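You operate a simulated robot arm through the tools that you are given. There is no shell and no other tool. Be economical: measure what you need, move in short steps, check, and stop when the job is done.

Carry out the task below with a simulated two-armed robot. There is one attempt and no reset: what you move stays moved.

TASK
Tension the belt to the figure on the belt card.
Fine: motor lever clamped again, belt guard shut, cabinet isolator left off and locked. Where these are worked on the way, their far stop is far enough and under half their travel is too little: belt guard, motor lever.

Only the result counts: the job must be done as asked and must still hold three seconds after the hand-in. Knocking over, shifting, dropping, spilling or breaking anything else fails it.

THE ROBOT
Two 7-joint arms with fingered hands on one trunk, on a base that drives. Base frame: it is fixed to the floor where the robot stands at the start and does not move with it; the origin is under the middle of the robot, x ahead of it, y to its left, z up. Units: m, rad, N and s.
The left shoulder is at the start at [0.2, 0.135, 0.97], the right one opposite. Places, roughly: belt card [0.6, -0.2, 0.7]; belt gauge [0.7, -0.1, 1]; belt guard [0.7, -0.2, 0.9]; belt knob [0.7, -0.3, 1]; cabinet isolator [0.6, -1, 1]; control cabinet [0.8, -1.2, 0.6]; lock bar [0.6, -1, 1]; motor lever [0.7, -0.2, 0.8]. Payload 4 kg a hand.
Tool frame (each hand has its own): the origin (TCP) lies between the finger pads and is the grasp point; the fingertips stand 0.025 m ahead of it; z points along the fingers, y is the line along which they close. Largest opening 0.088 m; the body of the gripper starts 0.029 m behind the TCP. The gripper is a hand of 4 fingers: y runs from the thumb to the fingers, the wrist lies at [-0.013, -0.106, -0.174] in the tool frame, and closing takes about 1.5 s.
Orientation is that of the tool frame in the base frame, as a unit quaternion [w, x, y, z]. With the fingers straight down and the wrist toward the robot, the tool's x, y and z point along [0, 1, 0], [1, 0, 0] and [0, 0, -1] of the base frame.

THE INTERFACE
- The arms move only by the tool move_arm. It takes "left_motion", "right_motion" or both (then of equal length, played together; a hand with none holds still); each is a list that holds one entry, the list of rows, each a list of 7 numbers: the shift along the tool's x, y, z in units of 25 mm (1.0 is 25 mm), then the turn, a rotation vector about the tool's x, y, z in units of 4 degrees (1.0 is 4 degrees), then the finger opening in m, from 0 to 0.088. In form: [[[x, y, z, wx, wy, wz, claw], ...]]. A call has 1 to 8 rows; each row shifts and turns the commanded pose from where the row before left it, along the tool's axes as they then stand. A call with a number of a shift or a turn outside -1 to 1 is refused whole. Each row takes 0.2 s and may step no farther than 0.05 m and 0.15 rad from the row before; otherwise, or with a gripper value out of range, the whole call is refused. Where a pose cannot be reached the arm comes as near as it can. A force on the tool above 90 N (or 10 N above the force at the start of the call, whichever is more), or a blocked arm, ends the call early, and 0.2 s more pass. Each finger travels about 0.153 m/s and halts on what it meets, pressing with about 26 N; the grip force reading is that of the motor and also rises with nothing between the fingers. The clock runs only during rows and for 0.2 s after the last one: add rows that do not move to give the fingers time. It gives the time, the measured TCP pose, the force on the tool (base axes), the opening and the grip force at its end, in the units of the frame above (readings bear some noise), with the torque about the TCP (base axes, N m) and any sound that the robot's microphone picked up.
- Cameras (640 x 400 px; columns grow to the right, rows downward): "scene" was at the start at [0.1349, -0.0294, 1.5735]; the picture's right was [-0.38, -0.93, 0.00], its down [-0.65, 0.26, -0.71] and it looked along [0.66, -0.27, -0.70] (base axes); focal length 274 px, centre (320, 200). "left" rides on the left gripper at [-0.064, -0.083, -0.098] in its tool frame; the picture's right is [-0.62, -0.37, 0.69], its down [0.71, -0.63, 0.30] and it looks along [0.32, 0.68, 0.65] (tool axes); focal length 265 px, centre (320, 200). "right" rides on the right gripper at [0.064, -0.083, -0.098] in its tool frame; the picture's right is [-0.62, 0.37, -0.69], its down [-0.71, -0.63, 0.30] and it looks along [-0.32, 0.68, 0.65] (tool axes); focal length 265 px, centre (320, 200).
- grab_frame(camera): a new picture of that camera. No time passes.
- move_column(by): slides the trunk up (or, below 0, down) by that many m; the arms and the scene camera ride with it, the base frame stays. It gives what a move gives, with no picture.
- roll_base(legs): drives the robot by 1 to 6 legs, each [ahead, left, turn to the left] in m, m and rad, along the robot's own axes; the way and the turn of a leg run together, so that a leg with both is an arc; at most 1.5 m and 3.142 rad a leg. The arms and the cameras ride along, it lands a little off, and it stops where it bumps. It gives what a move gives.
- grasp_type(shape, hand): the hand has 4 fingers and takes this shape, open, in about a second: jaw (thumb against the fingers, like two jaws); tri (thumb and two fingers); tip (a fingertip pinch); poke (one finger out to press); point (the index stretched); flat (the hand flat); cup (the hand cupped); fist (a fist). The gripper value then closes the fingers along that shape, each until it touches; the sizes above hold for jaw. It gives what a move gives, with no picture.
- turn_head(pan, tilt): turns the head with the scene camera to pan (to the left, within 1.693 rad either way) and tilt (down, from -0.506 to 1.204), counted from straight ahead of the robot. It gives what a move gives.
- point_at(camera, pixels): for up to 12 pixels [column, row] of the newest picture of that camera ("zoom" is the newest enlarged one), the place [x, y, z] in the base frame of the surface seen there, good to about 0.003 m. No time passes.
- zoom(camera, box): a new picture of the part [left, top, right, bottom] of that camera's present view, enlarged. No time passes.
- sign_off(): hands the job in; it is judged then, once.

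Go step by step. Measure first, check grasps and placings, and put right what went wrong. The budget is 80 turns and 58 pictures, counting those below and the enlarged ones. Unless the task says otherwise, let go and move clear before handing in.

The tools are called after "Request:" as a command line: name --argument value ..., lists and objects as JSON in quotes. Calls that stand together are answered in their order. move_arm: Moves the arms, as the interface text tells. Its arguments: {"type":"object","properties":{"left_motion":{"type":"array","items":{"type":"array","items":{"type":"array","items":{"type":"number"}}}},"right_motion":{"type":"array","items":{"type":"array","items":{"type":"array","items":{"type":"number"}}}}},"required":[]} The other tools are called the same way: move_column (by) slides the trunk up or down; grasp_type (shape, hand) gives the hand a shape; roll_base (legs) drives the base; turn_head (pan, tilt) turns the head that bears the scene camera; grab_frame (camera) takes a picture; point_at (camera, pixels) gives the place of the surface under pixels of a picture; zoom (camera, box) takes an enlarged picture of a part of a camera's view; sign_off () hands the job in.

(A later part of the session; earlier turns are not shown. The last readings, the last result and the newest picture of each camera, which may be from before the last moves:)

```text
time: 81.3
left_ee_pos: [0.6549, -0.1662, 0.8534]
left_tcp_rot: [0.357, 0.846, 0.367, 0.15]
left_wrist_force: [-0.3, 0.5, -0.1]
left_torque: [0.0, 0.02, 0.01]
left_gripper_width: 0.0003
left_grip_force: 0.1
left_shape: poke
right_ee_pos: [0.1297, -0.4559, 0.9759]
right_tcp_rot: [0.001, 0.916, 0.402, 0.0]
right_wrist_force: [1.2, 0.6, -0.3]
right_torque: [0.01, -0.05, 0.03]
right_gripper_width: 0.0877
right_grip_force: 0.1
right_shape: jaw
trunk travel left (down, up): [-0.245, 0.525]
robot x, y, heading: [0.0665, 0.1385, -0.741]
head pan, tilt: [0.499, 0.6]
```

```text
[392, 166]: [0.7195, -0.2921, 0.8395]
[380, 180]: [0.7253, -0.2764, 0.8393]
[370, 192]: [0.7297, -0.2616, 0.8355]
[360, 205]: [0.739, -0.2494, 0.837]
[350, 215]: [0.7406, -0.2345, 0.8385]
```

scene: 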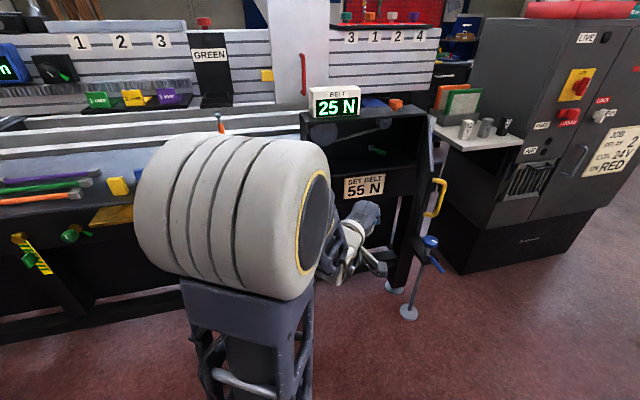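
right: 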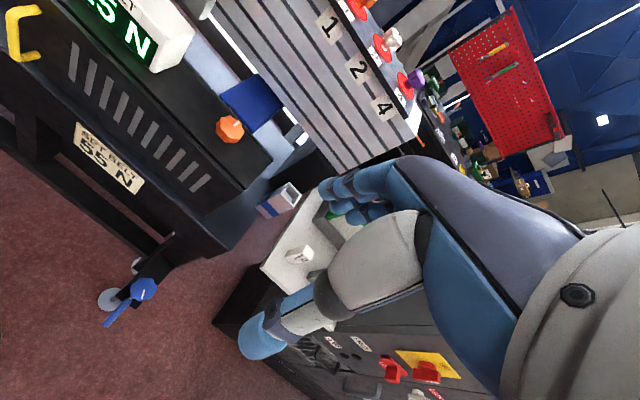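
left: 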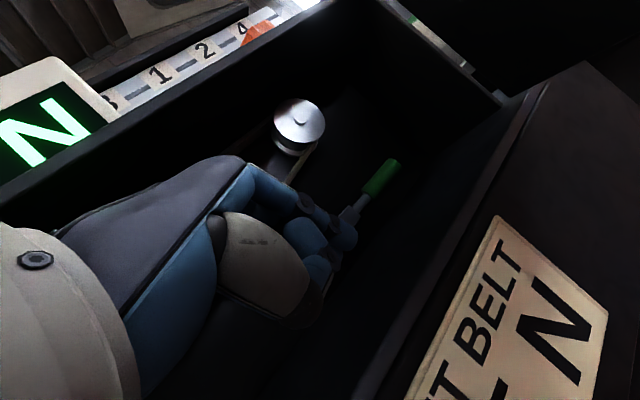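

The lever is now about 66° over, at its stop: unclamped. Back out, raise, turn the hand straight down and set the jaw for the knob.

Request:
roll_base --legs '[[-0.16, 0, 0]]'

Request:
move_column --by 0.36

Request:
move_arm --left_motion '[[[0, 0, 0, 1, 0, 0, 0], [0, 0, 0, 1, 0, 0, 0], [0, 0, 0, 1, 0, 0, 0], [0, 0, 0, 1, 0, 0, 0], [0, 0, 0, 1, 0, 0, 0], [0, 0, 0, 1, 0, 0, 0], [0, 0, 0, 1, 0, 0, 0], [0, 0, 0, 1, 0, 0, 0]]]'

Request:
move_arm --left_motion '[[[0, 0, 0, 1, 0, 0, 0], [0, 0, 0, 1, 0, 0, 0], [0, 0, 0, 1, 0, 0, 0], [0, 0, 0, 0, 0, 0, 0]]]'

Request:
grasp_type --hand "left" --shape "jaw"

```text
time: 82.8
left_ee_pos: [0.5346, -0.0565, 0.8523]
left_tcp_rot: [0.356, 0.846, 0.366, 0.149]
left_wrist_force: [-0.3, 0.4, 0.3]
left_torque: [-0.03, 0.04, -0.01]
left_gripper_width: 0.0
left_grip_force: 0.0
left_shape: poke
right_ee_pos: [0.0079, -0.3455, 0.9747]
right_tcp_rot: [0.001, 0.916, 0.402, 0.0]
right_wrist_force: [0.1, -0.3, 0.5]
right_torque: [0.0, 0.01, 0.0]
right_gripper_width: 0.0879
right_grip_force: 0.0
right_shape: jaw
trunk travel left (down, up): [-0.245, 0.525]
robot x, y, heading: [-0.0513, 0.2496, -0.739]
head pan, tilt: [0.499, 0.6]
```

```text
time: 86.2
left_ee_pos: [0.5351, -0.0573, 1.2123]
left_tcp_rot: [0.357, 0.847, 0.366, 0.149]
left_wrist_force: [0.3, -0.7, -0.4]
left_torque: [0.01, 0.02, -0.02]
left_gripper_width: 0.0
left_grip_force: 0.1
left_shape: poke
right_ee_pos: [0.0091, -0.346, 1.3349]
right_tcp_rot: [0.001, 0.915, 0.402, 0.0]
right_wrist_force: [-0.2, -0.8, 0.1]
right_torque: [0.01, 0.01, 0.01]
right_gripper_width: 0.0879
right_grip_force: 0.1
right_shape: jaw
trunk travel left (down, up): [-0.605, 0.165]
robot x, y, heading: [-0.055, 0.2489, -0.74]
head pan, tilt: [0.499, 0.6]
```

```text
time: 88.0
left_ee_pos: [0.5359, -0.0578, 1.2134]
left_tcp_rot: [0.11, 0.912, 0.393, 0.043]
left_wrist_force: [-0.7, -0.7, -0.5]
left_torque: [-0.03, 0.03, 0.01]
left_gripper_width: 0.0002
left_grip_force: 0.0
left_shape: poke
right_ee_pos: [0.0086, -0.3464, 1.3349]
right_tcp_rot: [0.001, 0.916, 0.401, 0.0]
right_wrist_force: [-1.2, -1.0, 0.4]
right_torque: [-0.01, 0.02, -0.01]
right_gripper_width: 0.0877
right_grip_force: 0.0
right_shape: jaw
trunk travel left (down, up): [-0.605, 0.165]
robot x, y, heading: [-0.0558, 0.2518, -0.745]
head pan, tilt: [0.499, 0.6]
```

```text
time: 89.0
left_ee_pos: [0.5349, -0.0564, 1.2122]
left_tcp_rot: [0.014, 0.918, 0.395, 0.001]
left_wrist_force: [-0.1, -0.2, -0.4]
left_torque: [0.01, 0.01, -0.03]
left_gripper_width: 0.0
left_grip_force: 0.0
left_shape: poke
right_ee_pos: [0.0085, -0.347, 1.3358]
right_tcp_rot: [0.001, 0.916, 0.402, 0.001]
right_wrist_force: [-0.1, 0.0, -0.1]
right_torque: [0.02, -0.04, -0.02]
right_gripper_width: 0.0877
right_grip_force: 0.0
right_shape: jaw
trunk travel left (down, up): [-0.605, 0.165]
robot x, y, heading: [-0.0571, 0.2528, -0.739]
head pan, tilt: [0.499, 0.6]
```

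```text
time: 90.0
left_ee_pos: [0.5348, -0.0561, 1.2125]
left_tcp_rot: [0.014, 0.918, 0.395, 0.002]
left_wrist_force: [-0.7, 0.6, 0.0]
left_torque: [-0.01, 0.0, -0.01]
left_gripper_width: 0.0877
left_grip_force: 0.0
left_shape: jaw
right_ee_pos: [0.0081, -0.3459, 1.3366]
right_tcp_rot: [0.001, 0.915, 0.403, 0.0]
right_wrist_force: [0.9, -0.4, 0.3]
right_torque: [0.0, 0.0, -0.03]
right_gripper_width: 0.0876
right_grip_force: 0.0
right_shape: jaw
trunk travel left (down, up): [-0.605, 0.165]
robot x, y, heading: [-0.0542, 0.2482, -0.747]
head pan, tilt: [0.499, 0.6]
```

Hand is pointing down. Drive over the knob and check.

Request:
roll_base --legs '[[0.2, -0.058, 0]]'

Request:
turn_head --pan 0.15 --tilt 0.75

Request:
zoom --camera "scene" --box '[200, 60, 440, 210]'

```text
time: 91.6
left_ee_pos: [0.6446, -0.2379, 1.2127]
left_tcp_rot: [0.014, 0.919, 0.395, 0.001]
left_wrist_force: [0.4, -0.1, -0.6]
left_torque: [-0.02, 0.02, -0.01]
left_gripper_width: 0.088
left_grip_force: 0.0
left_shape: jaw
right_ee_pos: [0.118, -0.5265, 1.335]
right_tcp_rot: [0.002, 0.916, 0.401, 0.001]
right_wrist_force: [-1.2, -0.1, 0.1]
right_torque: [-0.02, -0.02, -0.02]
right_gripper_width: 0.0878
right_grip_force: 0.1
right_shape: jaw
trunk travel left (down, up): [-0.605, 0.165]
robot x, y, heading: [0.0536, 0.068, -0.74]
head pan, tilt: [0.499, 0.6]
```

```text
time: 92.4
left_ee_pos: [0.645, -0.2372, 1.213]
left_tcp_rot: [0.013, 0.919, 0.395, 0.001]
left_wrist_force: [0.4, -0.5, -0.2]
left_torque: [0.0, 0.01, 0.02]
left_gripper_width: 0.088
left_grip_force: 0.2
left_shape: jaw
right_ee_pos: [0.1173, -0.5257, 1.3359]
right_tcp_rot: [0.0, 0.916, 0.401, 0.0]
right_wrist_force: [-1.0, 0.3, -1.0]
right_torque: [0.04, -0.01, 0.0]
right_gripper_width: 0.0875
right_grip_force: 0.0
right_shape: jaw
trunk travel left (down, up): [-0.605, 0.165]
robot x, y, heading: [0.0555, 0.0704, -0.741]
head pan, tilt: [0.15, 0.75]
```

```text
2.67 times, centred on (320, 135) of scene
```

zoom: 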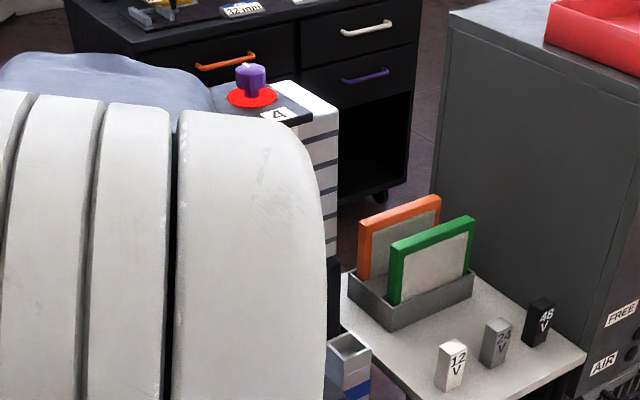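

The arm hides the view; use the hand camera for the knob.

Request:
grab_frame --camera "left"

```text
9 pictures are left
```

left: 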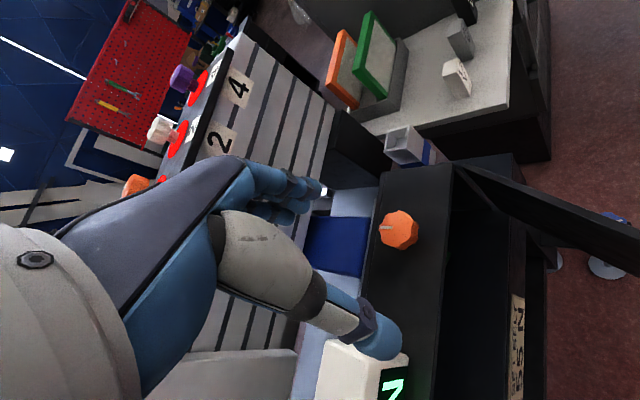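

Request:
point_at --camera "left" --pixels '[[398, 229], [386, 228], [410, 235], [400, 215], [395, 244], [365, 255], [392, 390]]'

```text
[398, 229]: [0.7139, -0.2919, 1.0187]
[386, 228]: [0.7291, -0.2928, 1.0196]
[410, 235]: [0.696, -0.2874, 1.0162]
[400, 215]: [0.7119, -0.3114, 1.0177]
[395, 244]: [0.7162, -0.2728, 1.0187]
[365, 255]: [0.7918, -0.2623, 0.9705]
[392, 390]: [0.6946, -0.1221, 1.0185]
```

Knob centre ≈(0.712,−0.291), top 1.019, cover 0.985. Move over it and descend.

Request:
move_arm --left_motion '[[[0.1, 0.86, 0, 0.4, 0, 0, 0.08], [0.11, 0.86, 0, 0, 0, 0, 0.08], [0, 0.86, 0, 0, 0, 0, 0.08], [0, 0.86, 0, 0, 0, 0, 0.08], [0, 0, 1, 0, 0, 0, 0.08], [0, 0, 1, 0, 0, 0, 0.08], [0, 0, 1, 0, 0, 0, 0.08], [0, 0, 1, 0, 0, 0, 0.08]]]'

```text
time: 94.2
left_ee_pos: [0.7111, -0.2945, 1.1126]
left_tcp_rot: [0.002, 0.919, 0.394, -0.003]
left_wrist_force: [0.1, 0.0, -0.3]
left_torque: [-0.01, -0.01, -0.01]
left_gripper_width: 0.0803
left_grip_force: 0.0
left_shape: jaw
right_ee_pos: [0.117, -0.5256, 1.3346]
right_tcp_rot: [0.001, 0.916, 0.401, 0.001]
right_wrist_force: [-0.5, -0.1, -0.3]
right_torque: [0.0, -0.02, -0.01]
right_gripper_width: 0.0875
right_grip_force: 0.2
right_shape: jaw
trunk travel left (down, up): [-0.605, 0.165]
robot x, y, heading: [0.0538, 0.0685, -0.745]
head pan, tilt: [0.15, 0.75]
```

Request:
move_arm --left_motion '[[[0, 0, 1, 0, 0, 0, 0.08], [0, 0, 1, 0, 0, 0, 0.08], [0, 0, 1, 0, 0, 0, 0.08], [0, 0, 0.85, 0, 0, 0, 0.08], [0, 0, 0, 0, 0, 0, 0.02], [0, 0, 0, 0, 0, 0, 0.02], [0, 0, 0, 0, 0, 0, 0.02]]]'

```text
time: 95.8
left_ee_pos: [0.7097, -0.2933, 1.0157]
left_tcp_rot: [0.001, 0.918, 0.396, -0.004]
left_wrist_force: [-0.3, -0.5, 0.9]
left_torque: [-0.04, -0.05, -0.03]
left_gripper_width: 0.0411
left_grip_force: 26.0
left_shape: jaw
right_ee_pos: [0.119, -0.5265, 1.3362]
right_tcp_rot: [0.0, 0.916, 0.401, 0.0]
right_wrist_force: [0.1, -0.8, -0.1]
right_torque: [0.03, -0.01, 0.01]
right_gripper_width: 0.0879
right_grip_force: 0.2
right_shape: jaw
trunk travel left (down, up): [-0.605, 0.165]
robot x, y, heading: [0.0529, 0.0698, -0.744]
head pan, tilt: [0.15, 0.75]
```

The knob is gripped at 41 mm. Turn clockwise 32° and read the gauge.

Request:
move_arm --left_motion '[[[0, 0, 0, 0, 0, 1, 0.02], [0, 0, 0, 0, 0, 1, 0.02], [0, 0, 0, 0, 0, 1, 0.02], [0, 0, 0, 0, 0, 1, 0.02], [0, 0, 0, 0, 0, 1, 0.02], [0, 0, 0, 0, 0, 1, 0.02], [0, 0, 0, 0, 0, 1, 0.02], [0, 0, 0, 0, 0, 1, 0.02]]]'

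Request:
grab_frame --camera "left"

```text
time: 97.6
left_ee_pos: [0.7107, -0.2932, 1.0163]
left_tcp_rot: [0.002, 0.992, 0.127, -0.004]
left_wrist_force: [9.5, 13.3, 0.9]
left_torque: [0.31, -0.15, 0.21]
left_gripper_width: 0.0386
left_grip_force: 25.4
left_shape: jaw
right_ee_pos: [0.1184, -0.5246, 1.335]
right_tcp_rot: [0.001, 0.916, 0.401, 0.0]
right_wrist_force: [0.2, -0.1, -0.1]
right_torque: [-0.02, -0.01, 0.01]
right_gripper_width: 0.0878
right_grip_force: 0.1
right_shape: jaw
trunk travel left (down, up): [-0.605, 0.165]
robot x, y, heading: [0.0583, 0.0698, -0.748]
head pan, tilt: [0.15, 0.75]
```

```text
8 pictures are left
```

left: 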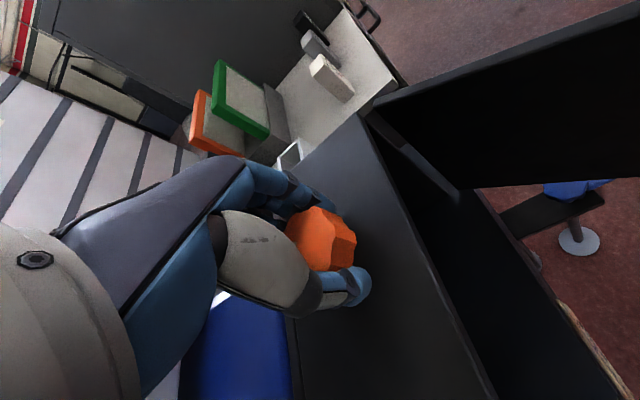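

Request:
turn_head --pan 0.56 --tilt 0.7

Request:
grab_frame --camera "scene"

```text
time: 98.5
left_ee_pos: [0.7112, -0.2941, 1.0161]
left_tcp_rot: [0.001, 0.992, 0.127, -0.004]
left_wrist_force: [9.8, 14.4, 1.4]
left_torque: [0.28, -0.16, 0.23]
left_gripper_width: 0.0383
left_grip_force: 25.8
left_shape: jaw
right_ee_pos: [0.118, -0.525, 1.3351]
right_tcp_rot: [0.001, 0.916, 0.401, 0.0]
right_wrist_force: [1.0, 0.1, 0.1]
right_torque: [0.03, 0.03, 0.0]
right_gripper_width: 0.0876
right_grip_force: 0.1
right_shape: jaw
trunk travel left (down, up): [-0.605, 0.165]
robot x, y, heading: [0.0512, 0.0672, -0.743]
head pan, tilt: [0.56, 0.7]
```

```text
7 pictures are left
```

scene: 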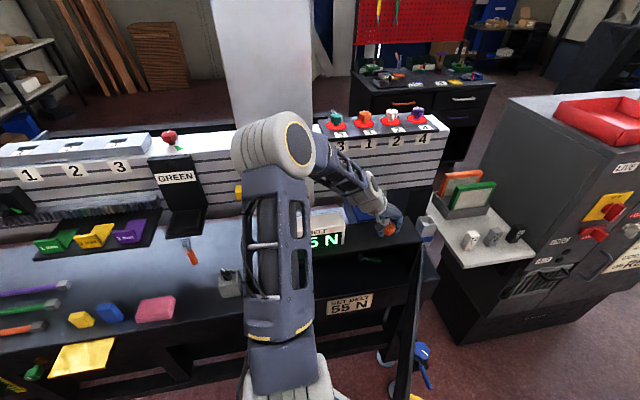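

The gauge's tens digit is hidden by the forearm at (300,240). Turning the head right shifts the camera sideways; zoom on the gauge from there.

Request:
turn_head --pan -0.2 --tilt 0.7

Request:
zoom --camera "scene" --box '[0, 100, 240, 320]'

```text
time: 99.6
left_ee_pos: [0.7107, -0.293, 1.0166]
left_tcp_rot: [0.002, 0.992, 0.127, -0.004]
left_wrist_force: [10.7, 13.4, 0.6]
left_torque: [0.32, -0.17, 0.19]
left_gripper_width: 0.0379
left_grip_force: 26.7
left_shape: jaw
right_ee_pos: [0.1182, -0.5254, 1.3342]
right_tcp_rot: [0.001, 0.916, 0.401, 0.0]
right_wrist_force: [0.2, -0.1, -0.1]
right_torque: [0.02, 0.02, 0.01]
right_gripper_width: 0.0876
right_grip_force: 0.1
right_shape: jaw
trunk travel left (down, up): [-0.605, 0.165]
robot x, y, heading: [0.0559, 0.067, -0.744]
head pan, tilt: [-0.201, 0.7]
```

```text
1.82 times, centred on (120, 210) of scene
```

zoom: 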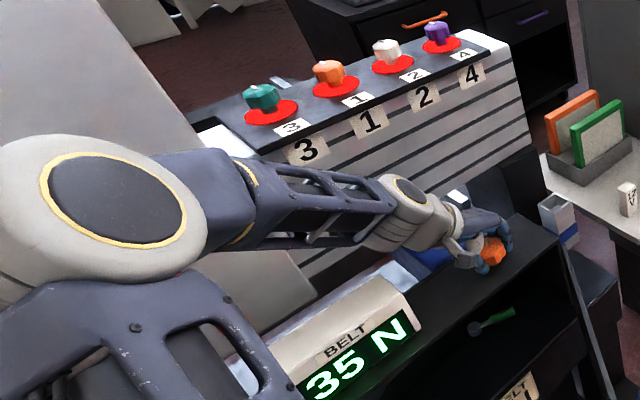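

The gauge now reads 35 N: 32° clockwise gave +10 N. Continue clockwise another 32°.

Request:
move_arm --left_motion '[[[0, 0, 0, 0, 0, 1, 0.02], [0, 0, 0, 0, 0, 1, 0.02], [0, 0, 0, 0, 0, 1, 0.02], [0, 0, 0, 0, 0, 1, 0.02], [0, 0, 0, 0, 0, 1, 0.02], [0, 0, 0, 0, 0, 1, 0.02], [0, 0, 0, 0, 0, 1, 0.02], [0, 0, 0, 0, 0, 1, 0.02]]]'

```text
time: 101.4
left_ee_pos: [0.7078, -0.2931, 1.0179]
left_tcp_rot: [0.003, 0.988, -0.154, -0.004]
left_wrist_force: [-17.6, 10.8, -9.2]
left_torque: [-0.21, 0.03, 0.2]
left_gripper_width: 0.0291
left_grip_force: 26.4
left_shape: jaw
right_ee_pos: [0.117, -0.5255, 1.3358]
right_tcp_rot: [0.0, 0.916, 0.401, 0.001]
right_wrist_force: [0.0, -0.6, 0.2]
right_torque: [-0.02, 0.03, -0.02]
right_gripper_width: 0.0879
right_grip_force: 0.2
right_shape: jaw
trunk travel left (down, up): [-0.605, 0.165]
robot x, y, heading: [0.0537, 0.0676, -0.738]
head pan, tilt: [-0.201, 0.7]
```

Request:
zoom --camera "scene" --box '[60, 160, 220, 320]'

```text
2.50 times, centred on (140, 240) of scene
```

zoom: 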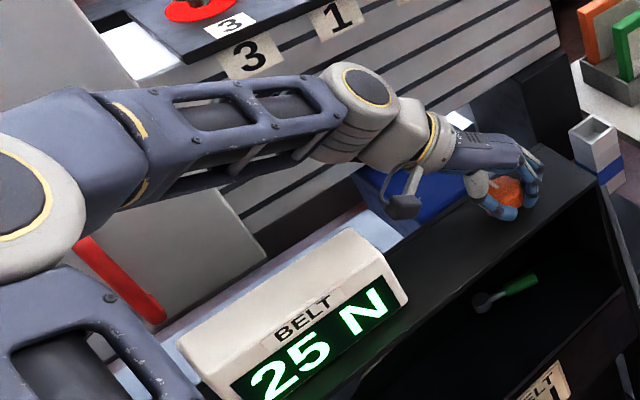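

It reads 25 N again — the grip went off-centre (29 mm) and dragged the knob back. Open, turn the hand back to the original yaw, re-centre and regrip.

Request:
move_arm --left_motion '[[[0, 0, 0, 0, 0, 0, 0.08], [0, 0, 0, 0, 0, 0, 0.08], [0, 0, 0, 0, 0, -1, 0.08], [0, 0, 0, 0, 0, -1, 0.08], [0, 0, 0, 0, 0, -1, 0.08], [0, 0, 0, 0, 0, -1, 0.08], [0, 0, 0, 0, 0, -1, 0.08], [0, 0, 0, 0, 0, -1, 0.08]]]'

Request:
move_arm --left_motion '[[[0, 0, 0, 0, 0, -1, 0.08], [0, 0, 0, 0, 0, -1, 0.08], [0, 0, 0, 0, 0, -1, 0.08], [0, 0, 0, 0, 0, -1, 0.08], [0, 0, 0, 0, 0, -1, 0.08], [0, 0, 0, 0, 0, -1, 0.08], [0, 0, 0, 0, 0, -1, 0.08], [0, 0, 0, 0, 0, -1, 0.08]]]'

Request:
move_arm --left_motion '[[[0, 0, 0, 0, 0, -1, 0.08], [0, 0, 0, 0, 0, -1, 0.08], [0, 0, 0, 0, 0, 0, 0.08]]]'

```text
time: 103.2
left_ee_pos: [0.7105, -0.2937, 1.0169]
left_tcp_rot: [0.003, 0.998, 0.057, -0.004]
left_wrist_force: [-0.1, 0.3, -1.0]
left_torque: [-0.04, -0.03, 0.01]
left_gripper_width: 0.0796
left_grip_force: 0.0
left_shape: jaw
right_ee_pos: [0.1174, -0.5259, 1.3361]
right_tcp_rot: [0.0, 0.916, 0.401, 0.001]
right_wrist_force: [0.7, 0.3, 0.0]
right_torque: [0.01, -0.05, 0.03]
right_gripper_width: 0.0878
right_grip_force: 0.0
right_shape: jaw
trunk travel left (down, up): [-0.605, 0.165]
robot x, y, heading: [0.0565, 0.0711, -0.747]
head pan, tilt: [-0.201, 0.7]
```

```text
time: 105.0
left_ee_pos: [0.7103, -0.2938, 1.0181]
left_tcp_rot: [0.002, 0.944, 0.331, -0.004]
left_wrist_force: [0.2, -0.1, 0.5]
left_torque: [0.02, 0.01, 0.03]
left_gripper_width: 0.0802
left_grip_force: 0.1
left_shape: jaw
right_ee_pos: [0.1183, -0.5252, 1.3357]
right_tcp_rot: [0.001, 0.916, 0.402, 0.001]
right_wrist_force: [0.3, 0.1, 0.1]
right_torque: [0.03, 0.0, 0.01]
right_gripper_width: 0.0877
right_grip_force: 0.0
right_shape: jaw
trunk travel left (down, up): [-0.605, 0.165]
robot x, y, heading: [0.0542, 0.0708, -0.743]
head pan, tilt: [-0.201, 0.7]
```

```text
time: 105.8
left_ee_pos: [0.709, -0.2942, 1.0166]
left_tcp_rot: [0.001, 0.918, 0.396, -0.004]
left_wrist_force: [-0.3, 0.2, -0.4]
left_torque: [0.0, -0.01, -0.03]
left_gripper_width: 0.0798
left_grip_force: 0.1
left_shape: jaw
right_ee_pos: [0.1178, -0.5256, 1.3352]
right_tcp_rot: [0.0, 0.916, 0.401, 0.001]
right_wrist_force: [-0.1, 1.1, 0.0]
right_torque: [0.01, -0.03, 0.0]
right_gripper_width: 0.0876
right_grip_force: 0.1
right_shape: jaw
trunk travel left (down, up): [-0.605, 0.165]
robot x, y, heading: [0.0527, 0.0726, -0.744]
head pan, tilt: [-0.201, 0.7]
```

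Shift ~5 mm toward the knob's measured centre and slightly lower, then regrip.

Request:
move_arm --left_motion '[[[0.17, 0.03, 0.16, 0, 0, 0, 0.08], [0, 0, 0, 0, 0, 0, 0.03], [0, 0, 0, 0, 0, 0, 0.03], [0, 0, 0, 0, 0, 0, 0.03], [0, 0, 0, 0, 0, 0, 0.03]]]'

Request:
move_arm --left_motion '[[[0, 0, 0, 0, 0, 1, 0.03], [0, 0, 0, 0, 0, 1, 0.03], [0, 0, 0, 0, 0, 1, 0.03], [0, 0, 0, 0, 0, 1, 0.03]]]'

Request:
move_arm --left_motion '[[[0, 0, 0, 0, 0, 1, 0.03], [0, 0, 0, 0, 0, 1, 0.03], [0, 0, 0, 0, 0, 1, 0.03], [0, 0, 0, 0, 0, 1, 0.03]]]'

```text
time: 107.0
left_ee_pos: [0.7139, -0.2904, 1.0122]
left_tcp_rot: [0.0, 0.919, 0.395, -0.005]
left_wrist_force: [5.7, -0.7, -10.6]
left_torque: [0.01, -0.02, -0.04]
left_gripper_width: 0.0384
left_grip_force: 25.6
left_shape: jaw
right_ee_pos: [0.1182, -0.5279, 1.3356]
right_tcp_rot: [0.0, 0.916, 0.402, -0.001]
right_wrist_force: [-0.4, 0.0, 0.6]
right_torque: [-0.01, -0.02, 0.0]
right_gripper_width: 0.0877
right_grip_force: 0.0
right_shape: jaw
trunk travel left (down, up): [-0.605, 0.165]
robot x, y, heading: [0.0558, 0.0664, -0.745]
head pan, tilt: [-0.201, 0.7]
```

```text
time: 108.0
left_ee_pos: [0.7154, -0.291, 1.0113]
left_tcp_rot: [0.001, 0.965, 0.262, -0.004]
left_wrist_force: [8.4, 6.4, -12.5]
left_torque: [0.19, -0.06, 0.15]
left_gripper_width: 0.0375
left_grip_force: 25.9
left_shape: jaw
right_ee_pos: [0.1193, -0.5256, 1.3364]
right_tcp_rot: [0.0, 0.916, 0.401, -0.001]
right_wrist_force: [-0.3, -0.7, -0.4]
right_torque: [-0.03, -0.03, -0.01]
right_gripper_width: 0.0876
right_grip_force: 0.0
right_shape: jaw
trunk travel left (down, up): [-0.605, 0.165]
robot x, y, heading: [0.0562, 0.0692, -0.739]
head pan, tilt: [-0.201, 0.7]
```

```text
time: 109.0
left_ee_pos: [0.7138, -0.2895, 1.013]
left_tcp_rot: [0.001, 0.992, 0.128, -0.004]
left_wrist_force: [15.5, 6.6, -13.1]
left_torque: [0.24, -0.11, 0.22]
left_gripper_width: 0.0374
left_grip_force: 25.9
left_shape: jaw
right_ee_pos: [0.1185, -0.5265, 1.3352]
right_tcp_rot: [0.001, 0.916, 0.401, 0.001]
right_wrist_force: [-0.6, -0.9, -0.4]
right_torque: [0.03, 0.0, -0.01]
right_gripper_width: 0.0879
right_grip_force: 0.0
right_shape: jaw
trunk travel left (down, up): [-0.605, 0.165]
robot x, y, heading: [0.0551, 0.0686, -0.743]
head pan, tilt: [-0.201, 0.7]
```

The grip held steady (37 mm). Release, return 32°, regrip and turn another 32°.

Request:
move_arm --left_motion '[[[0, 0, 0, 0, 0, 0, 0.08], [0, 0, 0, 0, 0, 0, 0.08], [0, 0, 0, 0, 0, -1, 0.08], [0, 0, 0, 0, 0, -1, 0.08], [0, 0, 0, 0, 0, -1, 0.08], [0, 0, 0, 0, 0, -1, 0.08], [0, 0, 0, 0, 0, -1, 0.08], [0, 0, 0, 0, 0, -1, 0.08]]]'

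Request:
move_arm --left_motion '[[[0, 0, -0.1, 0, 0, -1, 0.08], [0, 0, 0, 0, 0, -1, 0.08], [0, 0, 0, 0, 0, 0, 0.03], [0, 0, 0, 0, 0, 0, 0.03], [0, 0, 0, 0, 0, 0, 0.03], [0, 0, 0, 0, 0, 0, 0.03]]]'

Request:
zoom --camera "scene" --box '[60, 160, 220, 320]'

```text
time: 110.8
left_ee_pos: [0.7125, -0.2928, 1.0127]
left_tcp_rot: [0.002, 0.943, 0.332, -0.003]
left_wrist_force: [-0.5, 0.0, 0.5]
left_torque: [0.04, 0.02, 0.01]
left_gripper_width: 0.0798
left_grip_force: 0.1
left_shape: jaw
right_ee_pos: [0.1185, -0.5274, 1.3354]
right_tcp_rot: [0.001, 0.915, 0.403, 0.0]
right_wrist_force: [0.2, -0.2, 0.0]
right_torque: [0.0, 0.0, 0.0]
right_gripper_width: 0.0875
right_grip_force: 0.1
right_shape: jaw
trunk travel left (down, up): [-0.605, 0.165]
robot x, y, heading: [0.0538, 0.0714, -0.744]
head pan, tilt: [-0.201, 0.7]
```

```text
time: 112.2
left_ee_pos: [0.713, -0.2923, 1.0155]
left_tcp_rot: [0.001, 0.919, 0.394, -0.004]
left_wrist_force: [2.1, -2.7, -2.5]
left_torque: [0.03, 0.06, -0.07]
left_gripper_width: 0.042
left_grip_force: 25.7
left_shape: jaw
right_ee_pos: [0.117, -0.5261, 1.335]
right_tcp_rot: [0.001, 0.916, 0.401, 0.001]
right_wrist_force: [-0.4, -0.4, 0.0]
right_torque: [-0.02, 0.01, 0.0]
right_gripper_width: 0.0878
right_grip_force: 0.0
right_shape: jaw
trunk travel left (down, up): [-0.605, 0.165]
robot x, y, heading: [0.0564, 0.0692, -0.744]
head pan, tilt: [-0.201, 0.7]
```

```text
2.50 times, centred on (140, 240) of scene
```

zoom: 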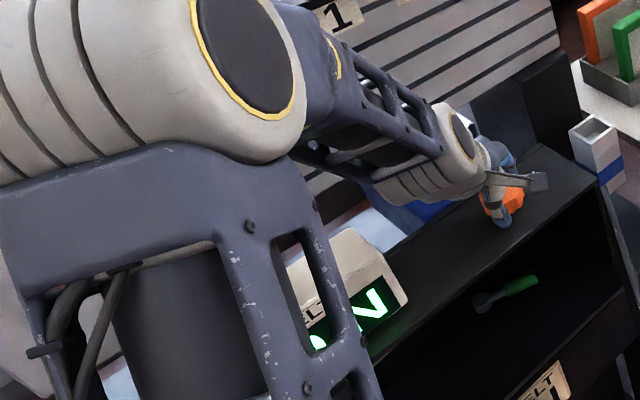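

At this arm posture the gauge is hidden. Turn clockwise 32° (where it becomes visible) and read it.

Request:
move_arm --left_motion '[[[0, 0, 0, 0, 0, 1, 0.03], [0, 0, 0, 0, 0, 1, 0.03], [0, 0, 0, 0, 0, 1, 0.03], [0, 0, 0, 0, 0, 1, 0.03], [0, 0, 0, 0, 0, 1, 0.03], [0, 0, 0, 0, 0, 1, 0.03], [0, 0, 0, 0, 0, 1, 0.03], [0, 0, 0, 0, 0, 1, 0.03]]]'

Request:
zoom --camera "scene" --box '[60, 200, 220, 320]'

```text
time: 114.0
left_ee_pos: [0.7129, -0.2911, 1.0149]
left_tcp_rot: [0.002, 0.992, 0.126, -0.003]
left_wrist_force: [10.0, 7.8, -3.0]
left_torque: [0.26, -0.11, 0.17]
left_gripper_width: 0.0409
left_grip_force: 26.3
left_shape: jaw
right_ee_pos: [0.119, -0.5245, 1.3352]
right_tcp_rot: [0.001, 0.916, 0.401, 0.001]
right_wrist_force: [-0.5, -0.3, 0.9]
right_torque: [0.0, 0.0, 0.05]
right_gripper_width: 0.0875
right_grip_force: 0.1
right_shape: jaw
trunk travel left (down, up): [-0.605, 0.165]
robot x, y, heading: [0.0567, 0.0713, -0.742]
head pan, tilt: [-0.201, 0.7]
```

```text
3.33 times, centred on (140, 260) of scene
```

zoom: 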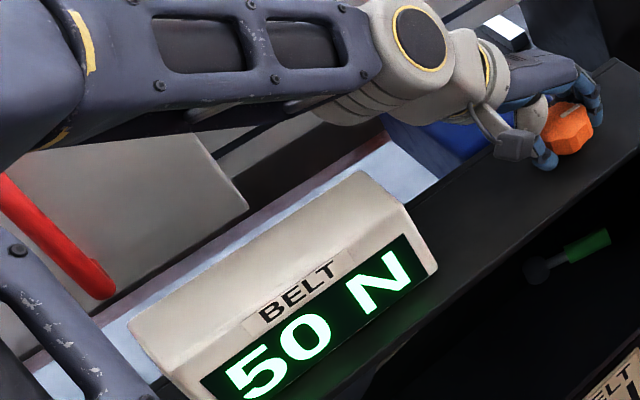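

50 N now. About 13° per 5 N: turn 13° more and read.

Request:
move_arm --left_motion '[[[0, 0, 0, 0, 0, 1, 0.03], [0, 0, 0, 0, 0, 1, 0.03], [0, 0, 0, 0, 0, 1, 0.03], [0, 0, 0, 0, 0, 0.2, 0.03], [0, 0, 0, 0, 0, 0, 0.03]]]'

Request:
zoom --camera "scene" --box '[60, 200, 220, 320]'

```text
time: 115.2
left_ee_pos: [0.7134, -0.2909, 1.0146]
left_tcp_rot: [0.003, 1.0, 0.015, -0.004]
left_wrist_force: [12.4, 9.1, -2.1]
left_torque: [0.37, -0.19, 0.2]
left_gripper_width: 0.0399
left_grip_force: 26.0
left_shape: jaw
right_ee_pos: [0.1176, -0.5266, 1.3358]
right_tcp_rot: [0.0, 0.916, 0.401, 0.0]
right_wrist_force: [0.3, -0.2, 0.3]
right_torque: [0.03, 0.04, 0.02]
right_gripper_width: 0.0877
right_grip_force: 0.1
right_shape: jaw
trunk travel left (down, up): [-0.605, 0.165]
robot x, y, heading: [0.0582, 0.0681, -0.738]
head pan, tilt: [-0.201, 0.7]
```

```text
3.33 times, centred on (140, 260) of scene
```

zoom: 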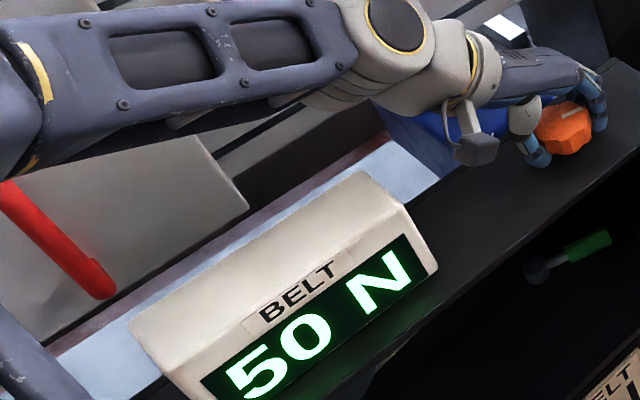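

Still 50 N; the knob's mark at (580,112) barely moved. Measure the mark's direction.

Request:
point_at --camera "zoom" --pixels '[[562, 119], [570, 116], [578, 113], [586, 110], [594, 108], [545, 130], [565, 135], [590, 130]]'

```text
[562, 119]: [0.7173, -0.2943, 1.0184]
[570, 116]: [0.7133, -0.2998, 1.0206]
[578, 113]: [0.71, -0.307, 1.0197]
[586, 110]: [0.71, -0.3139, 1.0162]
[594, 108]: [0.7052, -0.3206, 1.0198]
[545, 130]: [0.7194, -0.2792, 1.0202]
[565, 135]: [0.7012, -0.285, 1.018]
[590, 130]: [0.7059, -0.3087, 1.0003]
```

The mark has turned roughly 100°, consistent with about 84° of travel needed versus 77° given. Turn 8° more and read.

Request:
move_arm --left_motion '[[[0, 0, 0, 0, 0, 1, 0.03], [0, 0, 0, 0, 0, 1, 0.03], [0, 0, 0, 0, 0, 0, 0.03]]]'

Request:
zoom --camera "scene" --box '[60, 200, 220, 320]'

Request:
point_at --camera "zoom" --pixels '[[562, 119], [570, 116], [578, 113], [586, 110], [594, 108]]'

```text
time: 116.0
left_ee_pos: [0.7131, -0.2907, 1.0156]
left_tcp_rot: [0.004, 0.998, -0.055, -0.003]
left_wrist_force: [14.2, 9.8, 0.4]
left_torque: [0.36, -0.24, 0.21]
left_gripper_width: 0.0393
left_grip_force: 25.9
left_shape: jaw
right_ee_pos: [0.1188, -0.5261, 1.3344]
right_tcp_rot: [0.001, 0.916, 0.401, 0.0]
right_wrist_force: [-0.3, 0.1, -0.8]
right_torque: [0.03, 0.0, -0.01]
right_gripper_width: 0.0877
right_grip_force: 0.1
right_shape: jaw
trunk travel left (down, up): [-0.605, 0.165]
robot x, y, heading: [0.0528, 0.0667, -0.741]
head pan, tilt: [-0.201, 0.7]
```

```text
3.33 times, centred on (140, 260) of scene
```

zoom: 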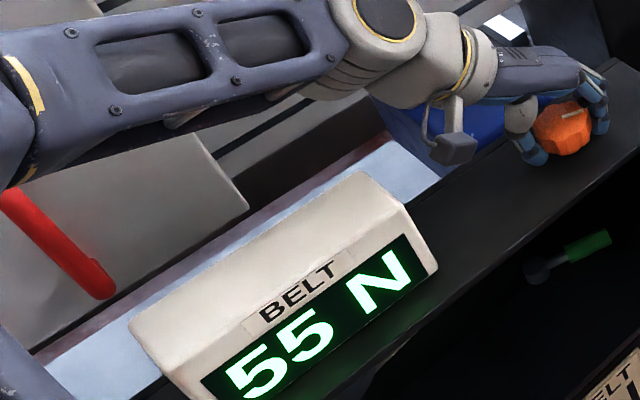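

```text
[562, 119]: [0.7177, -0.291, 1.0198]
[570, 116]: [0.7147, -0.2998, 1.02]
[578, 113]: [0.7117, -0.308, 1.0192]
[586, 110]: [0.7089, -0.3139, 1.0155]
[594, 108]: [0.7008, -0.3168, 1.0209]
```

55 N. Now release without twisting, lift off, and rotate the hand back.

Request:
move_arm --left_motion '[[[0, 0, 0, 0, 0, 0, 0.08], [0, 0, 0, 0, 0, 0, 0.08], [0, 0, 0, 0, 0, 0, 0.08], [0, 0, -1, 0, 0, 0, 0.08], [0, 0, -1, 0, 0, 0, 0.08], [0, 0, -1, 0, 0, -1, 0.08], [0, 0, -1, 0, 0, -1, 0.08], [0, 0, -1, 0, 0, -1, 0.08]]]'

Request:
move_arm --left_motion '[[[0, 0, -1, 0, 0, -1, 0.06], [0, 0, -1, 0, 0, -1, 0.06], [0, 0, -1, 0, 0, -1, 0.06], [0, 0, -1, 0, 0, -1, 0.06], [0, 0, -0.4, 0, 0, -1, 0.06], [0, 0, 0, 0, 0, -1, 0.06], [0, 0, 0, 0, 0, -1, 0.06], [0, 0, 0, 0, 0, -1, 0.06]]]'

Request:
move_arm --left_motion '[[[0, 0, 0, 0, 0, -1, 0.06], [0, 0, 0, 0, 0, -1, 0.06], [0, 0, 0, 0, 0, -0.2, 0.06], [0, -0.86, 0, 0, 0, 0, 0.06], [0, -0.86, 0, 0, 0, 0, 0.06], [0, -0.86, 0, 0, 0, 0, 0.06], [0, -0.86, 0, 0, 0, 0, 0.06]]]'

Request:
roll_base --legs '[[-0.12, 0.05, 0]]'

Request:
move_arm --left_motion '[[[0, 0, 0, -1, 0, 0, 0.06], [0, 0, 0, -1, 0, 0, 0.06], [0, 0, 0, -1, 0, 0, 0.06], [0, 0, 0, -1, 0, 0, 0.06], [0, 0, 0, -1, 0, 0, 0.06], [0, 0, 0, -1, 0, 0, 0.06], [0, 0, 0, -1, 0, 0, 0.06], [0, 0, 0, -1, 0, 0, 0.06]]]'

Request:
move_arm --left_motion '[[[0, 0, 0, -1, 0, 0, 0.055], [0, 0, 0, -1, 0, 0, 0.055], [0, 0, 0, -1, 0, 0, 0.055], [0, 0, 0, 0, 0, 0, 0.055]]]'

```text
time: 117.8
left_ee_pos: [0.7136, -0.2901, 1.1403]
left_tcp_rot: [0.003, 0.999, 0.051, -0.004]
left_wrist_force: [0.4, 0.5, -0.2]
left_torque: [0.01, 0.01, -0.01]
left_gripper_width: 0.0797
left_grip_force: 0.0
left_shape: jaw
right_ee_pos: [0.1187, -0.5262, 1.3359]
right_tcp_rot: [0.0, 0.916, 0.401, 0.001]
right_wrist_force: [0.9, -0.2, -1.1]
right_torque: [-0.01, 0.03, -0.01]
right_gripper_width: 0.088
right_grip_force: 0.0
right_shape: jaw
trunk travel left (down, up): [-0.605, 0.165]
robot x, y, heading: [0.0573, 0.0649, -0.747]
head pan, tilt: [-0.201, 0.7]
```

```text
time: 119.6
left_ee_pos: [0.7143, -0.2899, 1.2512]
left_tcp_rot: [0.002, 0.946, 0.324, -0.004]
left_wrist_force: [0.6, 0.6, 0.2]
left_torque: [0.01, 0.01, 0.01]
left_gripper_width: 0.0603
left_grip_force: 0.0
left_shape: jaw
right_ee_pos: [0.1185, -0.5265, 1.3354]
right_tcp_rot: [0.001, 0.916, 0.401, 0.001]
right_wrist_force: [0.6, -1.0, 0.2]
right_torque: [-0.02, 0.02, 0.0]
right_gripper_width: 0.0874
right_grip_force: 0.1
right_shape: jaw
trunk travel left (down, up): [-0.605, 0.165]
robot x, y, heading: [0.052, 0.07, -0.738]
head pan, tilt: [-0.201, 0.7]
```

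```text
time: 121.2
left_ee_pos: [0.6506, -0.2311, 1.2523]
left_tcp_rot: [0.001, 0.919, 0.395, -0.004]
left_wrist_force: [0.6, -0.2, -0.1]
left_torque: [-0.02, -0.01, -0.03]
left_gripper_width: 0.0603
left_grip_force: 0.1
left_shape: jaw
right_ee_pos: [0.1181, -0.5261, 1.3353]
right_tcp_rot: [0.001, 0.916, 0.401, 0.0]
right_wrist_force: [-0.2, 0.3, -0.6]
right_torque: [0.02, 0.03, 0.01]
right_gripper_width: 0.0875
right_grip_force: 0.1
right_shape: jaw
trunk travel left (down, up): [-0.605, 0.165]
robot x, y, heading: [0.0548, 0.0684, -0.742]
head pan, tilt: [-0.201, 0.7]
```

```text
time: 122.5
left_ee_pos: [0.5979, -0.1112, 1.2519]
left_tcp_rot: [0.001, 0.918, 0.396, -0.004]
left_wrist_force: [0.3, 0.2, 0.1]
left_torque: [0.0, 0.01, -0.01]
left_gripper_width: 0.0603
left_grip_force: 0.0
left_shape: jaw
right_ee_pos: [0.0665, -0.4078, 1.3354]
right_tcp_rot: [0.001, 0.915, 0.404, 0.0]
right_wrist_force: [-0.4, 0.3, 0.9]
right_torque: [-0.03, 0.04, 0.02]
right_gripper_width: 0.0879
right_grip_force: 0.0
right_shape: jaw
trunk travel left (down, up): [-0.605, 0.165]
robot x, y, heading: [0.0015, 0.1908, -0.741]
head pan, tilt: [-0.201, 0.7]
```

```text
time: 124.3
left_ee_pos: [0.5943, -0.1172, 1.2507]
left_tcp_rot: [0.207, 0.9, 0.377, 0.073]
left_wrist_force: [0.4, 0.1, -0.7]
left_torque: [0.01, -0.04, -0.01]
left_gripper_width: 0.0603
left_grip_force: 0.2
left_shape: jaw
left hand out of reach, approached as far as the arm can: row 6, 8
right_ee_pos: [0.0667, -0.4075, 1.3349]
right_tcp_rot: [0.001, 0.915, 0.403, 0.0]
right_wrist_force: [-0.4, 0.5, 0.2]
right_torque: [-0.01, 0.0, 0.01]
right_gripper_width: 0.0875
right_grip_force: 0.1
right_shape: jaw
trunk travel left (down, up): [-0.605, 0.165]
robot x, y, heading: [0.0049, 0.183, -0.741]
head pan, tilt: [-0.201, 0.7]
```

```text
time: 125.3
left_ee_pos: [0.5951, -0.1155, 1.251]
left_tcp_rot: [0.299, 0.873, 0.368, 0.112]
left_wrist_force: [0.3, 0.1, 0.9]
left_torque: [-0.02, -0.01, -0.01]
left_gripper_width: 0.0552
left_grip_force: 0.0
left_shape: jaw
right_ee_pos: [0.0669, -0.4079, 1.3362]
right_tcp_rot: [0.001, 0.915, 0.404, 0.0]
right_wrist_force: [0.4, -0.7, 1.2]
right_torque: [0.03, 0.04, 0.02]
right_gripper_width: 0.0877
right_grip_force: 0.0
right_shape: jaw
trunk travel left (down, up): [-0.605, 0.165]
robot x, y, heading: [-0.0004, 0.1892, -0.736]
head pan, tilt: [-0.201, 0.7]
```

The hand is pitched about 37°, jaw open. Lower and drive it in front of the lever, which now lies at (0.727,−0.278).

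Request:
move_column --by -0.36

Request:
roll_base --legs '[[0.09, -0.016, 0], [0.08, -0.015, 0]]'

```text
time: 128.8
left_ee_pos: [0.5945, -0.1157, 0.8905]
left_tcp_rot: [0.299, 0.873, 0.368, 0.112]
left_wrist_force: [0.2, -0.1, 0.0]
left_torque: [0.01, 0.0, 0.02]
left_gripper_width: 0.0554
left_grip_force: 0.0
left_shape: jaw
right_ee_pos: [0.0662, -0.4072, 0.9768]
right_tcp_rot: [0.001, 0.915, 0.403, 0.001]
right_wrist_force: [-0.4, -0.3, -0.1]
right_torque: [0.0, 0.02, 0.0]
right_gripper_width: 0.0879
right_grip_force: 0.0
right_shape: jaw
trunk travel left (down, up): [-0.245, 0.525]
robot x, y, heading: [0.0026, 0.1863, -0.739]
head pan, tilt: [-0.201, 0.7]
```

```text
time: 130.6
left_ee_pos: [0.7016, -0.2561, 0.8911]
left_tcp_rot: [0.299, 0.873, 0.368, 0.111]
left_wrist_force: [0.3, -0.1, -0.3]
left_torque: [0.01, 0.04, -0.04]
left_gripper_width: 0.0552
left_grip_force: 0.1
left_shape: jaw
right_ee_pos: [0.174, -0.5473, 0.9752]
right_tcp_rot: [0.001, 0.915, 0.403, 0.001]
right_wrist_force: [0.3, 0.1, 0.4]
right_torque: [0.03, 0.02, 0.01]
right_gripper_width: 0.088
right_grip_force: 0.1
right_shape: jaw
trunk travel left (down, up): [-0.245, 0.525]
robot x, y, heading: [0.1094, 0.0464, -0.738]
head pan, tilt: [-0.201, 0.7]
```

Placed as planned with no contact. Advance along the fingers 40 mm.

Request:
move_arm --left_motion '[[[0, 0, 0.5, 0, 0, 0, 0.055], [0, 0, 0.5, 0, 0, 0, 0.055], [0, 0, 0.5, 0, 0, 0, 0.055], [0, 0, 0.3, 0, 0, 0, 0.055], [0, 0, 0, 0, 0, 0, 0.055]]]'

```text
time: 131.8
left_ee_pos: [0.7219, -0.2775, 0.8548]
left_tcp_rot: [0.299, 0.874, 0.367, 0.111]
left_wrist_force: [0.1, -0.6, 0.1]
left_torque: [0.02, 0.02, 0.0]
left_gripper_width: 0.0554
left_grip_force: 0.0
left_shape: jaw
right_ee_pos: [0.1733, -0.5472, 0.9761]
right_tcp_rot: [0.001, 0.915, 0.404, 0.0]
right_wrist_force: [0.4, -0.1, 0.6]
right_torque: [0.0, 0.02, 0.01]
right_gripper_width: 0.0876
right_grip_force: 0.0
right_shape: jaw
trunk travel left (down, up): [-0.245, 0.525]
robot x, y, heading: [0.1094, 0.0477, -0.737]
head pan, tilt: [-0.201, 0.7]
```

No contact forces; close on the lever.

Request:
move_arm --left_motion '[[[0, 0, 0, 0, 0, 0, 0.0], [0, 0, 0, 0, 0, 0, 0.0], [0, 0, 0, 0, 0, 0, 0.0], [0, 0, 0, 0, 0, 0, 0.0]]]'

```text
time: 132.8
left_ee_pos: [0.7212, -0.276, 0.8555]
left_tcp_rot: [0.3, 0.873, 0.368, 0.112]
left_wrist_force: [-1.4, 1.9, 2.4]
left_torque: [0.02, -0.04, -0.01]
left_gripper_width: 0.0141
left_grip_force: 25.8
left_shape: jaw
right_ee_pos: [0.1733, -0.5473, 0.9748]
right_tcp_rot: [0.001, 0.915, 0.403, 0.0]
right_wrist_force: [-0.1, 0.6, -0.2]
right_torque: [0.02, 0.0, -0.02]
right_gripper_width: 0.0878
right_grip_force: 0.1
right_shape: jaw
trunk travel left (down, up): [-0.245, 0.525]
robot x, y, heading: [0.108, 0.0476, -0.738]
head pan, tilt: [-0.201, 0.7]
```

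Gripping the lever (14 mm). Swing it back along its arc in small base legs.

Request:
roll_base --legs '[[-0.019, -0.0025, 0], [-0.0185, 0.0048, 0]]'

Request:
roll_base --legs '[[-0.0153, 0.0114, 0]]'

```text
time: 133.9
left_ee_pos: [0.6938, -0.2503, 0.8564]
left_tcp_rot: [0.301, 0.874, 0.366, 0.112]
left_wrist_force: [-11.3, -11.5, 11.8]
left_torque: [-0.28, -0.13, -0.51]
left_gripper_width: 0.0132
left_grip_force: 25.8
left_shape: jaw
right_ee_pos: [0.1468, -0.522, 0.9759]
right_tcp_rot: [0.001, 0.915, 0.404, 0.0]
right_wrist_force: [-0.8, 0.5, -0.5]
right_torque: [0.0, 0.03, 0.03]
right_gripper_width: 0.0878
right_grip_force: 0.0
right_shape: jaw
trunk travel left (down, up): [-0.245, 0.525]
robot x, y, heading: [0.0836, 0.0732, -0.739]
head pan, tilt: [-0.201, 0.7]
```

```text
time: 134.7
left_ee_pos: [0.6902, -0.232, 0.8577]
left_tcp_rot: [0.302, 0.873, 0.366, 0.114]
left_wrist_force: [0.5, 0.2, 21.3]
left_torque: [-0.14, -0.58, -0.03]
left_gripper_width: 0.0118
left_grip_force: 25.7
left_shape: jaw
right_ee_pos: [0.1441, -0.5011, 0.9755]
right_tcp_rot: [0.001, 0.915, 0.404, 0.0]
right_wrist_force: [0.8, 0.4, -0.3]
right_torque: [-0.02, -0.02, -0.01]
right_gripper_width: 0.0879
right_grip_force: 0.1
right_shape: jaw
trunk travel left (down, up): [-0.245, 0.525]
robot x, y, heading: [0.0784, 0.0918, -0.741]
head pan, tilt: [-0.201, 0.7]
```

Lever should be near its start angle. Push a bit further left to seat it.

Request:
roll_base --legs '[[-0.009, 0.012, 0]]'

```text
time: 135.5
left_ee_pos: [0.6926, -0.2165, 0.8598]
left_tcp_rot: [0.305, 0.872, 0.365, 0.114]
left_wrist_force: [-4.4, -3.1, 22.2]
left_torque: [-0.46, -0.2, -0.15]
left_gripper_width: 0.011
left_grip_force: 26.5
left_shape: jaw
right_ee_pos: [0.1442, -0.4872, 0.9761]
right_tcp_rot: [0.001, 0.915, 0.404, 0.0]
right_wrist_force: [-0.8, -0.3, -0.6]
right_torque: [0.0, 0.01, -0.01]
right_gripper_width: 0.0877
right_grip_force: 0.0
right_shape: jaw
trunk travel left (down, up): [-0.245, 0.525]
robot x, y, heading: [0.0793, 0.1066, -0.739]
head pan, tilt: [-0.201, 0.7]
```

Request:
roll_base --legs '[[-0.008, 0.01, 0]]'

```text
time: 136.2
left_ee_pos: [0.6936, -0.2044, 0.8591]
left_tcp_rot: [0.303, 0.873, 0.365, 0.115]
left_wrist_force: [0.5, -0.7, 0.6]
left_torque: [0.01, -0.01, 0.01]
left_gripper_width: 0.0101
left_grip_force: 25.9
left_shape: jaw
right_ee_pos: [0.1475, -0.4751, 0.9744]
right_tcp_rot: [0.0, 0.915, 0.404, 0.0]
right_wrist_force: [-0.3, -0.3, 0.2]
right_torque: [0.02, -0.03, 0.01]
right_gripper_width: 0.0877
right_grip_force: 0.0
right_shape: jaw
trunk travel left (down, up): [-0.245, 0.525]
robot x, y, heading: [0.0795, 0.1195, -0.737]
head pan, tilt: [-0.201, 0.7]
```

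The fingers slipped off the lever. Back out and use the last picture to check the lever.

Request:
roll_base --legs '[[-0.09, 0.01, 0]]'

Request:
grab_frame --camera "left"

```text
time: 137.4
left_ee_pos: [0.6327, -0.1354, 0.8589]
left_tcp_rot: [0.305, 0.872, 0.366, 0.115]
left_wrist_force: [-0.8, 0.5, 0.6]
left_torque: [-0.03, -0.01, -0.01]
left_gripper_width: 0.0098
left_grip_force: 26.3
left_shape: jaw
right_ee_pos: [0.0862, -0.4052, 0.9758]
right_tcp_rot: [0.0, 0.915, 0.404, 0.0]
right_wrist_force: [0.4, -0.3, -0.2]
right_torque: [-0.05, 0.02, 0.01]
right_gripper_width: 0.0877
right_grip_force: 0.2
right_shape: jaw
trunk travel left (down, up): [-0.245, 0.525]
robot x, y, heading: [0.0198, 0.1915, -0.74]
head pan, tilt: [-0.201, 0.7]
```

```text
0 pictures are left
```

left: 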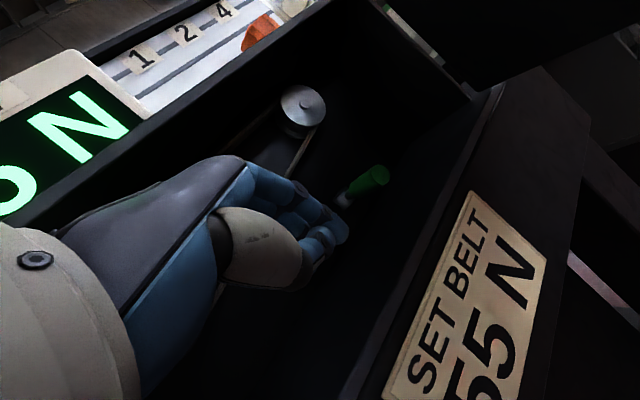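

Request:
point_at --camera "left" --pixels '[[382, 174], [376, 180], [368, 182], [360, 186], [352, 190], [346, 198], [342, 200], [385, 170], [372, 172]]'

```text
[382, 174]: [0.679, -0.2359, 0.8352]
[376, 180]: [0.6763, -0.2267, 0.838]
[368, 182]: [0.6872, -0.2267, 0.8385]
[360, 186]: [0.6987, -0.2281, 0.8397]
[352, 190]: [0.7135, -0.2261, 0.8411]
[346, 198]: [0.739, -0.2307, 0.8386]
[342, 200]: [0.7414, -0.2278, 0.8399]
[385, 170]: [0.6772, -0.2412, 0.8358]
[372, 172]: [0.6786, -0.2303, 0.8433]
```

The lever tip is at (0.677,−0.234), its clamped start pose. No pictures remain; now withdraw and drive round to the guard's outer side to shut it, using readings.

Request:
roll_base --legs '[[-0.098, 0.019, 0], [-0.369, -0.3375, 0], [0, 0, 0.74]]'

```text
time: 143.0
left_ee_pos: [0.1331, 0.4495, 0.8597]
left_tcp_rot: [0.24, 0.676, 0.662, 0.218]
left_wrist_force: [0.3, -0.7, -0.2]
left_torque: [-0.01, 0.01, 0.05]
left_gripper_width: 0.0101
left_grip_force: 26.0
left_shape: jaw
right_ee_pos: [-0.0793, -0.1215, 0.977]
right_tcp_rot: [0.0, 0.701, 0.713, 0.001]
right_wrist_force: [-0.7, -0.4, 0.7]
right_torque: [0.03, 0.01, -0.02]
right_gripper_width: 0.0875
right_grip_force: 0.0
right_shape: jaw
trunk travel left (down, up): [-0.245, 0.525]
robot x, y, heading: [-0.5406, 0.2662, 0.016]
head pan, tilt: [-0.201, 0.7]
5 turns are left
```

Drive right of the guard and start pushing its outer face along the closing arc.

Request:
roll_base --legs '[[0, -0.78, 0], [0.21, 0, 0], [0.013, 0.058, 0], [0.04, 0.074, 0], [0.055, 0.058, 0]]'

```text
time: 150.4
left_ee_pos: [0.4611, -0.167, 0.8589]
left_tcp_rot: [0.242, 0.682, 0.656, 0.216]
left_wrist_force: [-0.2, 0.3, -0.4]
left_torque: [-0.02, -0.02, 0.04]
left_gripper_width: 0.01
left_grip_force: 25.8
left_shape: jaw
right_ee_pos: [0.2406, -0.7354, 0.9761]
right_tcp_rot: [0.0, 0.707, 0.708, 0.001]
right_wrist_force: [-1.6, 0.0, 0.2]
right_torque: [0.02, -0.02, 0.02]
right_gripper_width: 0.0878
right_grip_force: 0.1
right_shape: jaw
trunk travel left (down, up): [-0.245, 0.525]
robot x, y, heading: [-0.2124, -0.3408, 0.0]
head pan, tilt: [-0.201, 0.7]
4 turns are left
```

Moving with no resistance, the guard follows. Continue to closed and press lightly.

Request:
roll_base --legs '[[0.07, 0.06, 0], [0.075, 0.03, 0], [0.03, 0.0, 0], [0.012, 0, 0]]'

```text
time: 153.1
left_ee_pos: [0.6367, -0.0744, 0.86]
left_tcp_rot: [0.241, 0.679, 0.658, 0.219]
left_wrist_force: [-45.7, -3.0, 11.9]
left_torque: [0.2, -1.06, 0.42]
left_gripper_width: 0.0075
left_grip_force: 26.0
left_shape: jaw
right_ee_pos: [0.4212, -0.6444, 0.9758]
right_tcp_rot: [0.002, 0.706, 0.708, 0.001]
right_wrist_force: [-0.4, 0.5, -0.3]
right_torque: [0.0, -0.03, -0.01]
right_gripper_width: 0.0874
right_grip_force: 0.1
right_shape: jaw
trunk travel left (down, up): [-0.245, 0.525]
robot x, y, heading: [-0.0255, -0.2544, 0.003]
head pan, tilt: [-0.201, 0.7]
stopped in leg 4: the force on the tool passed its limit (the readings are from after the stop); the commanded pose is now the measured one
3 turns are left
```

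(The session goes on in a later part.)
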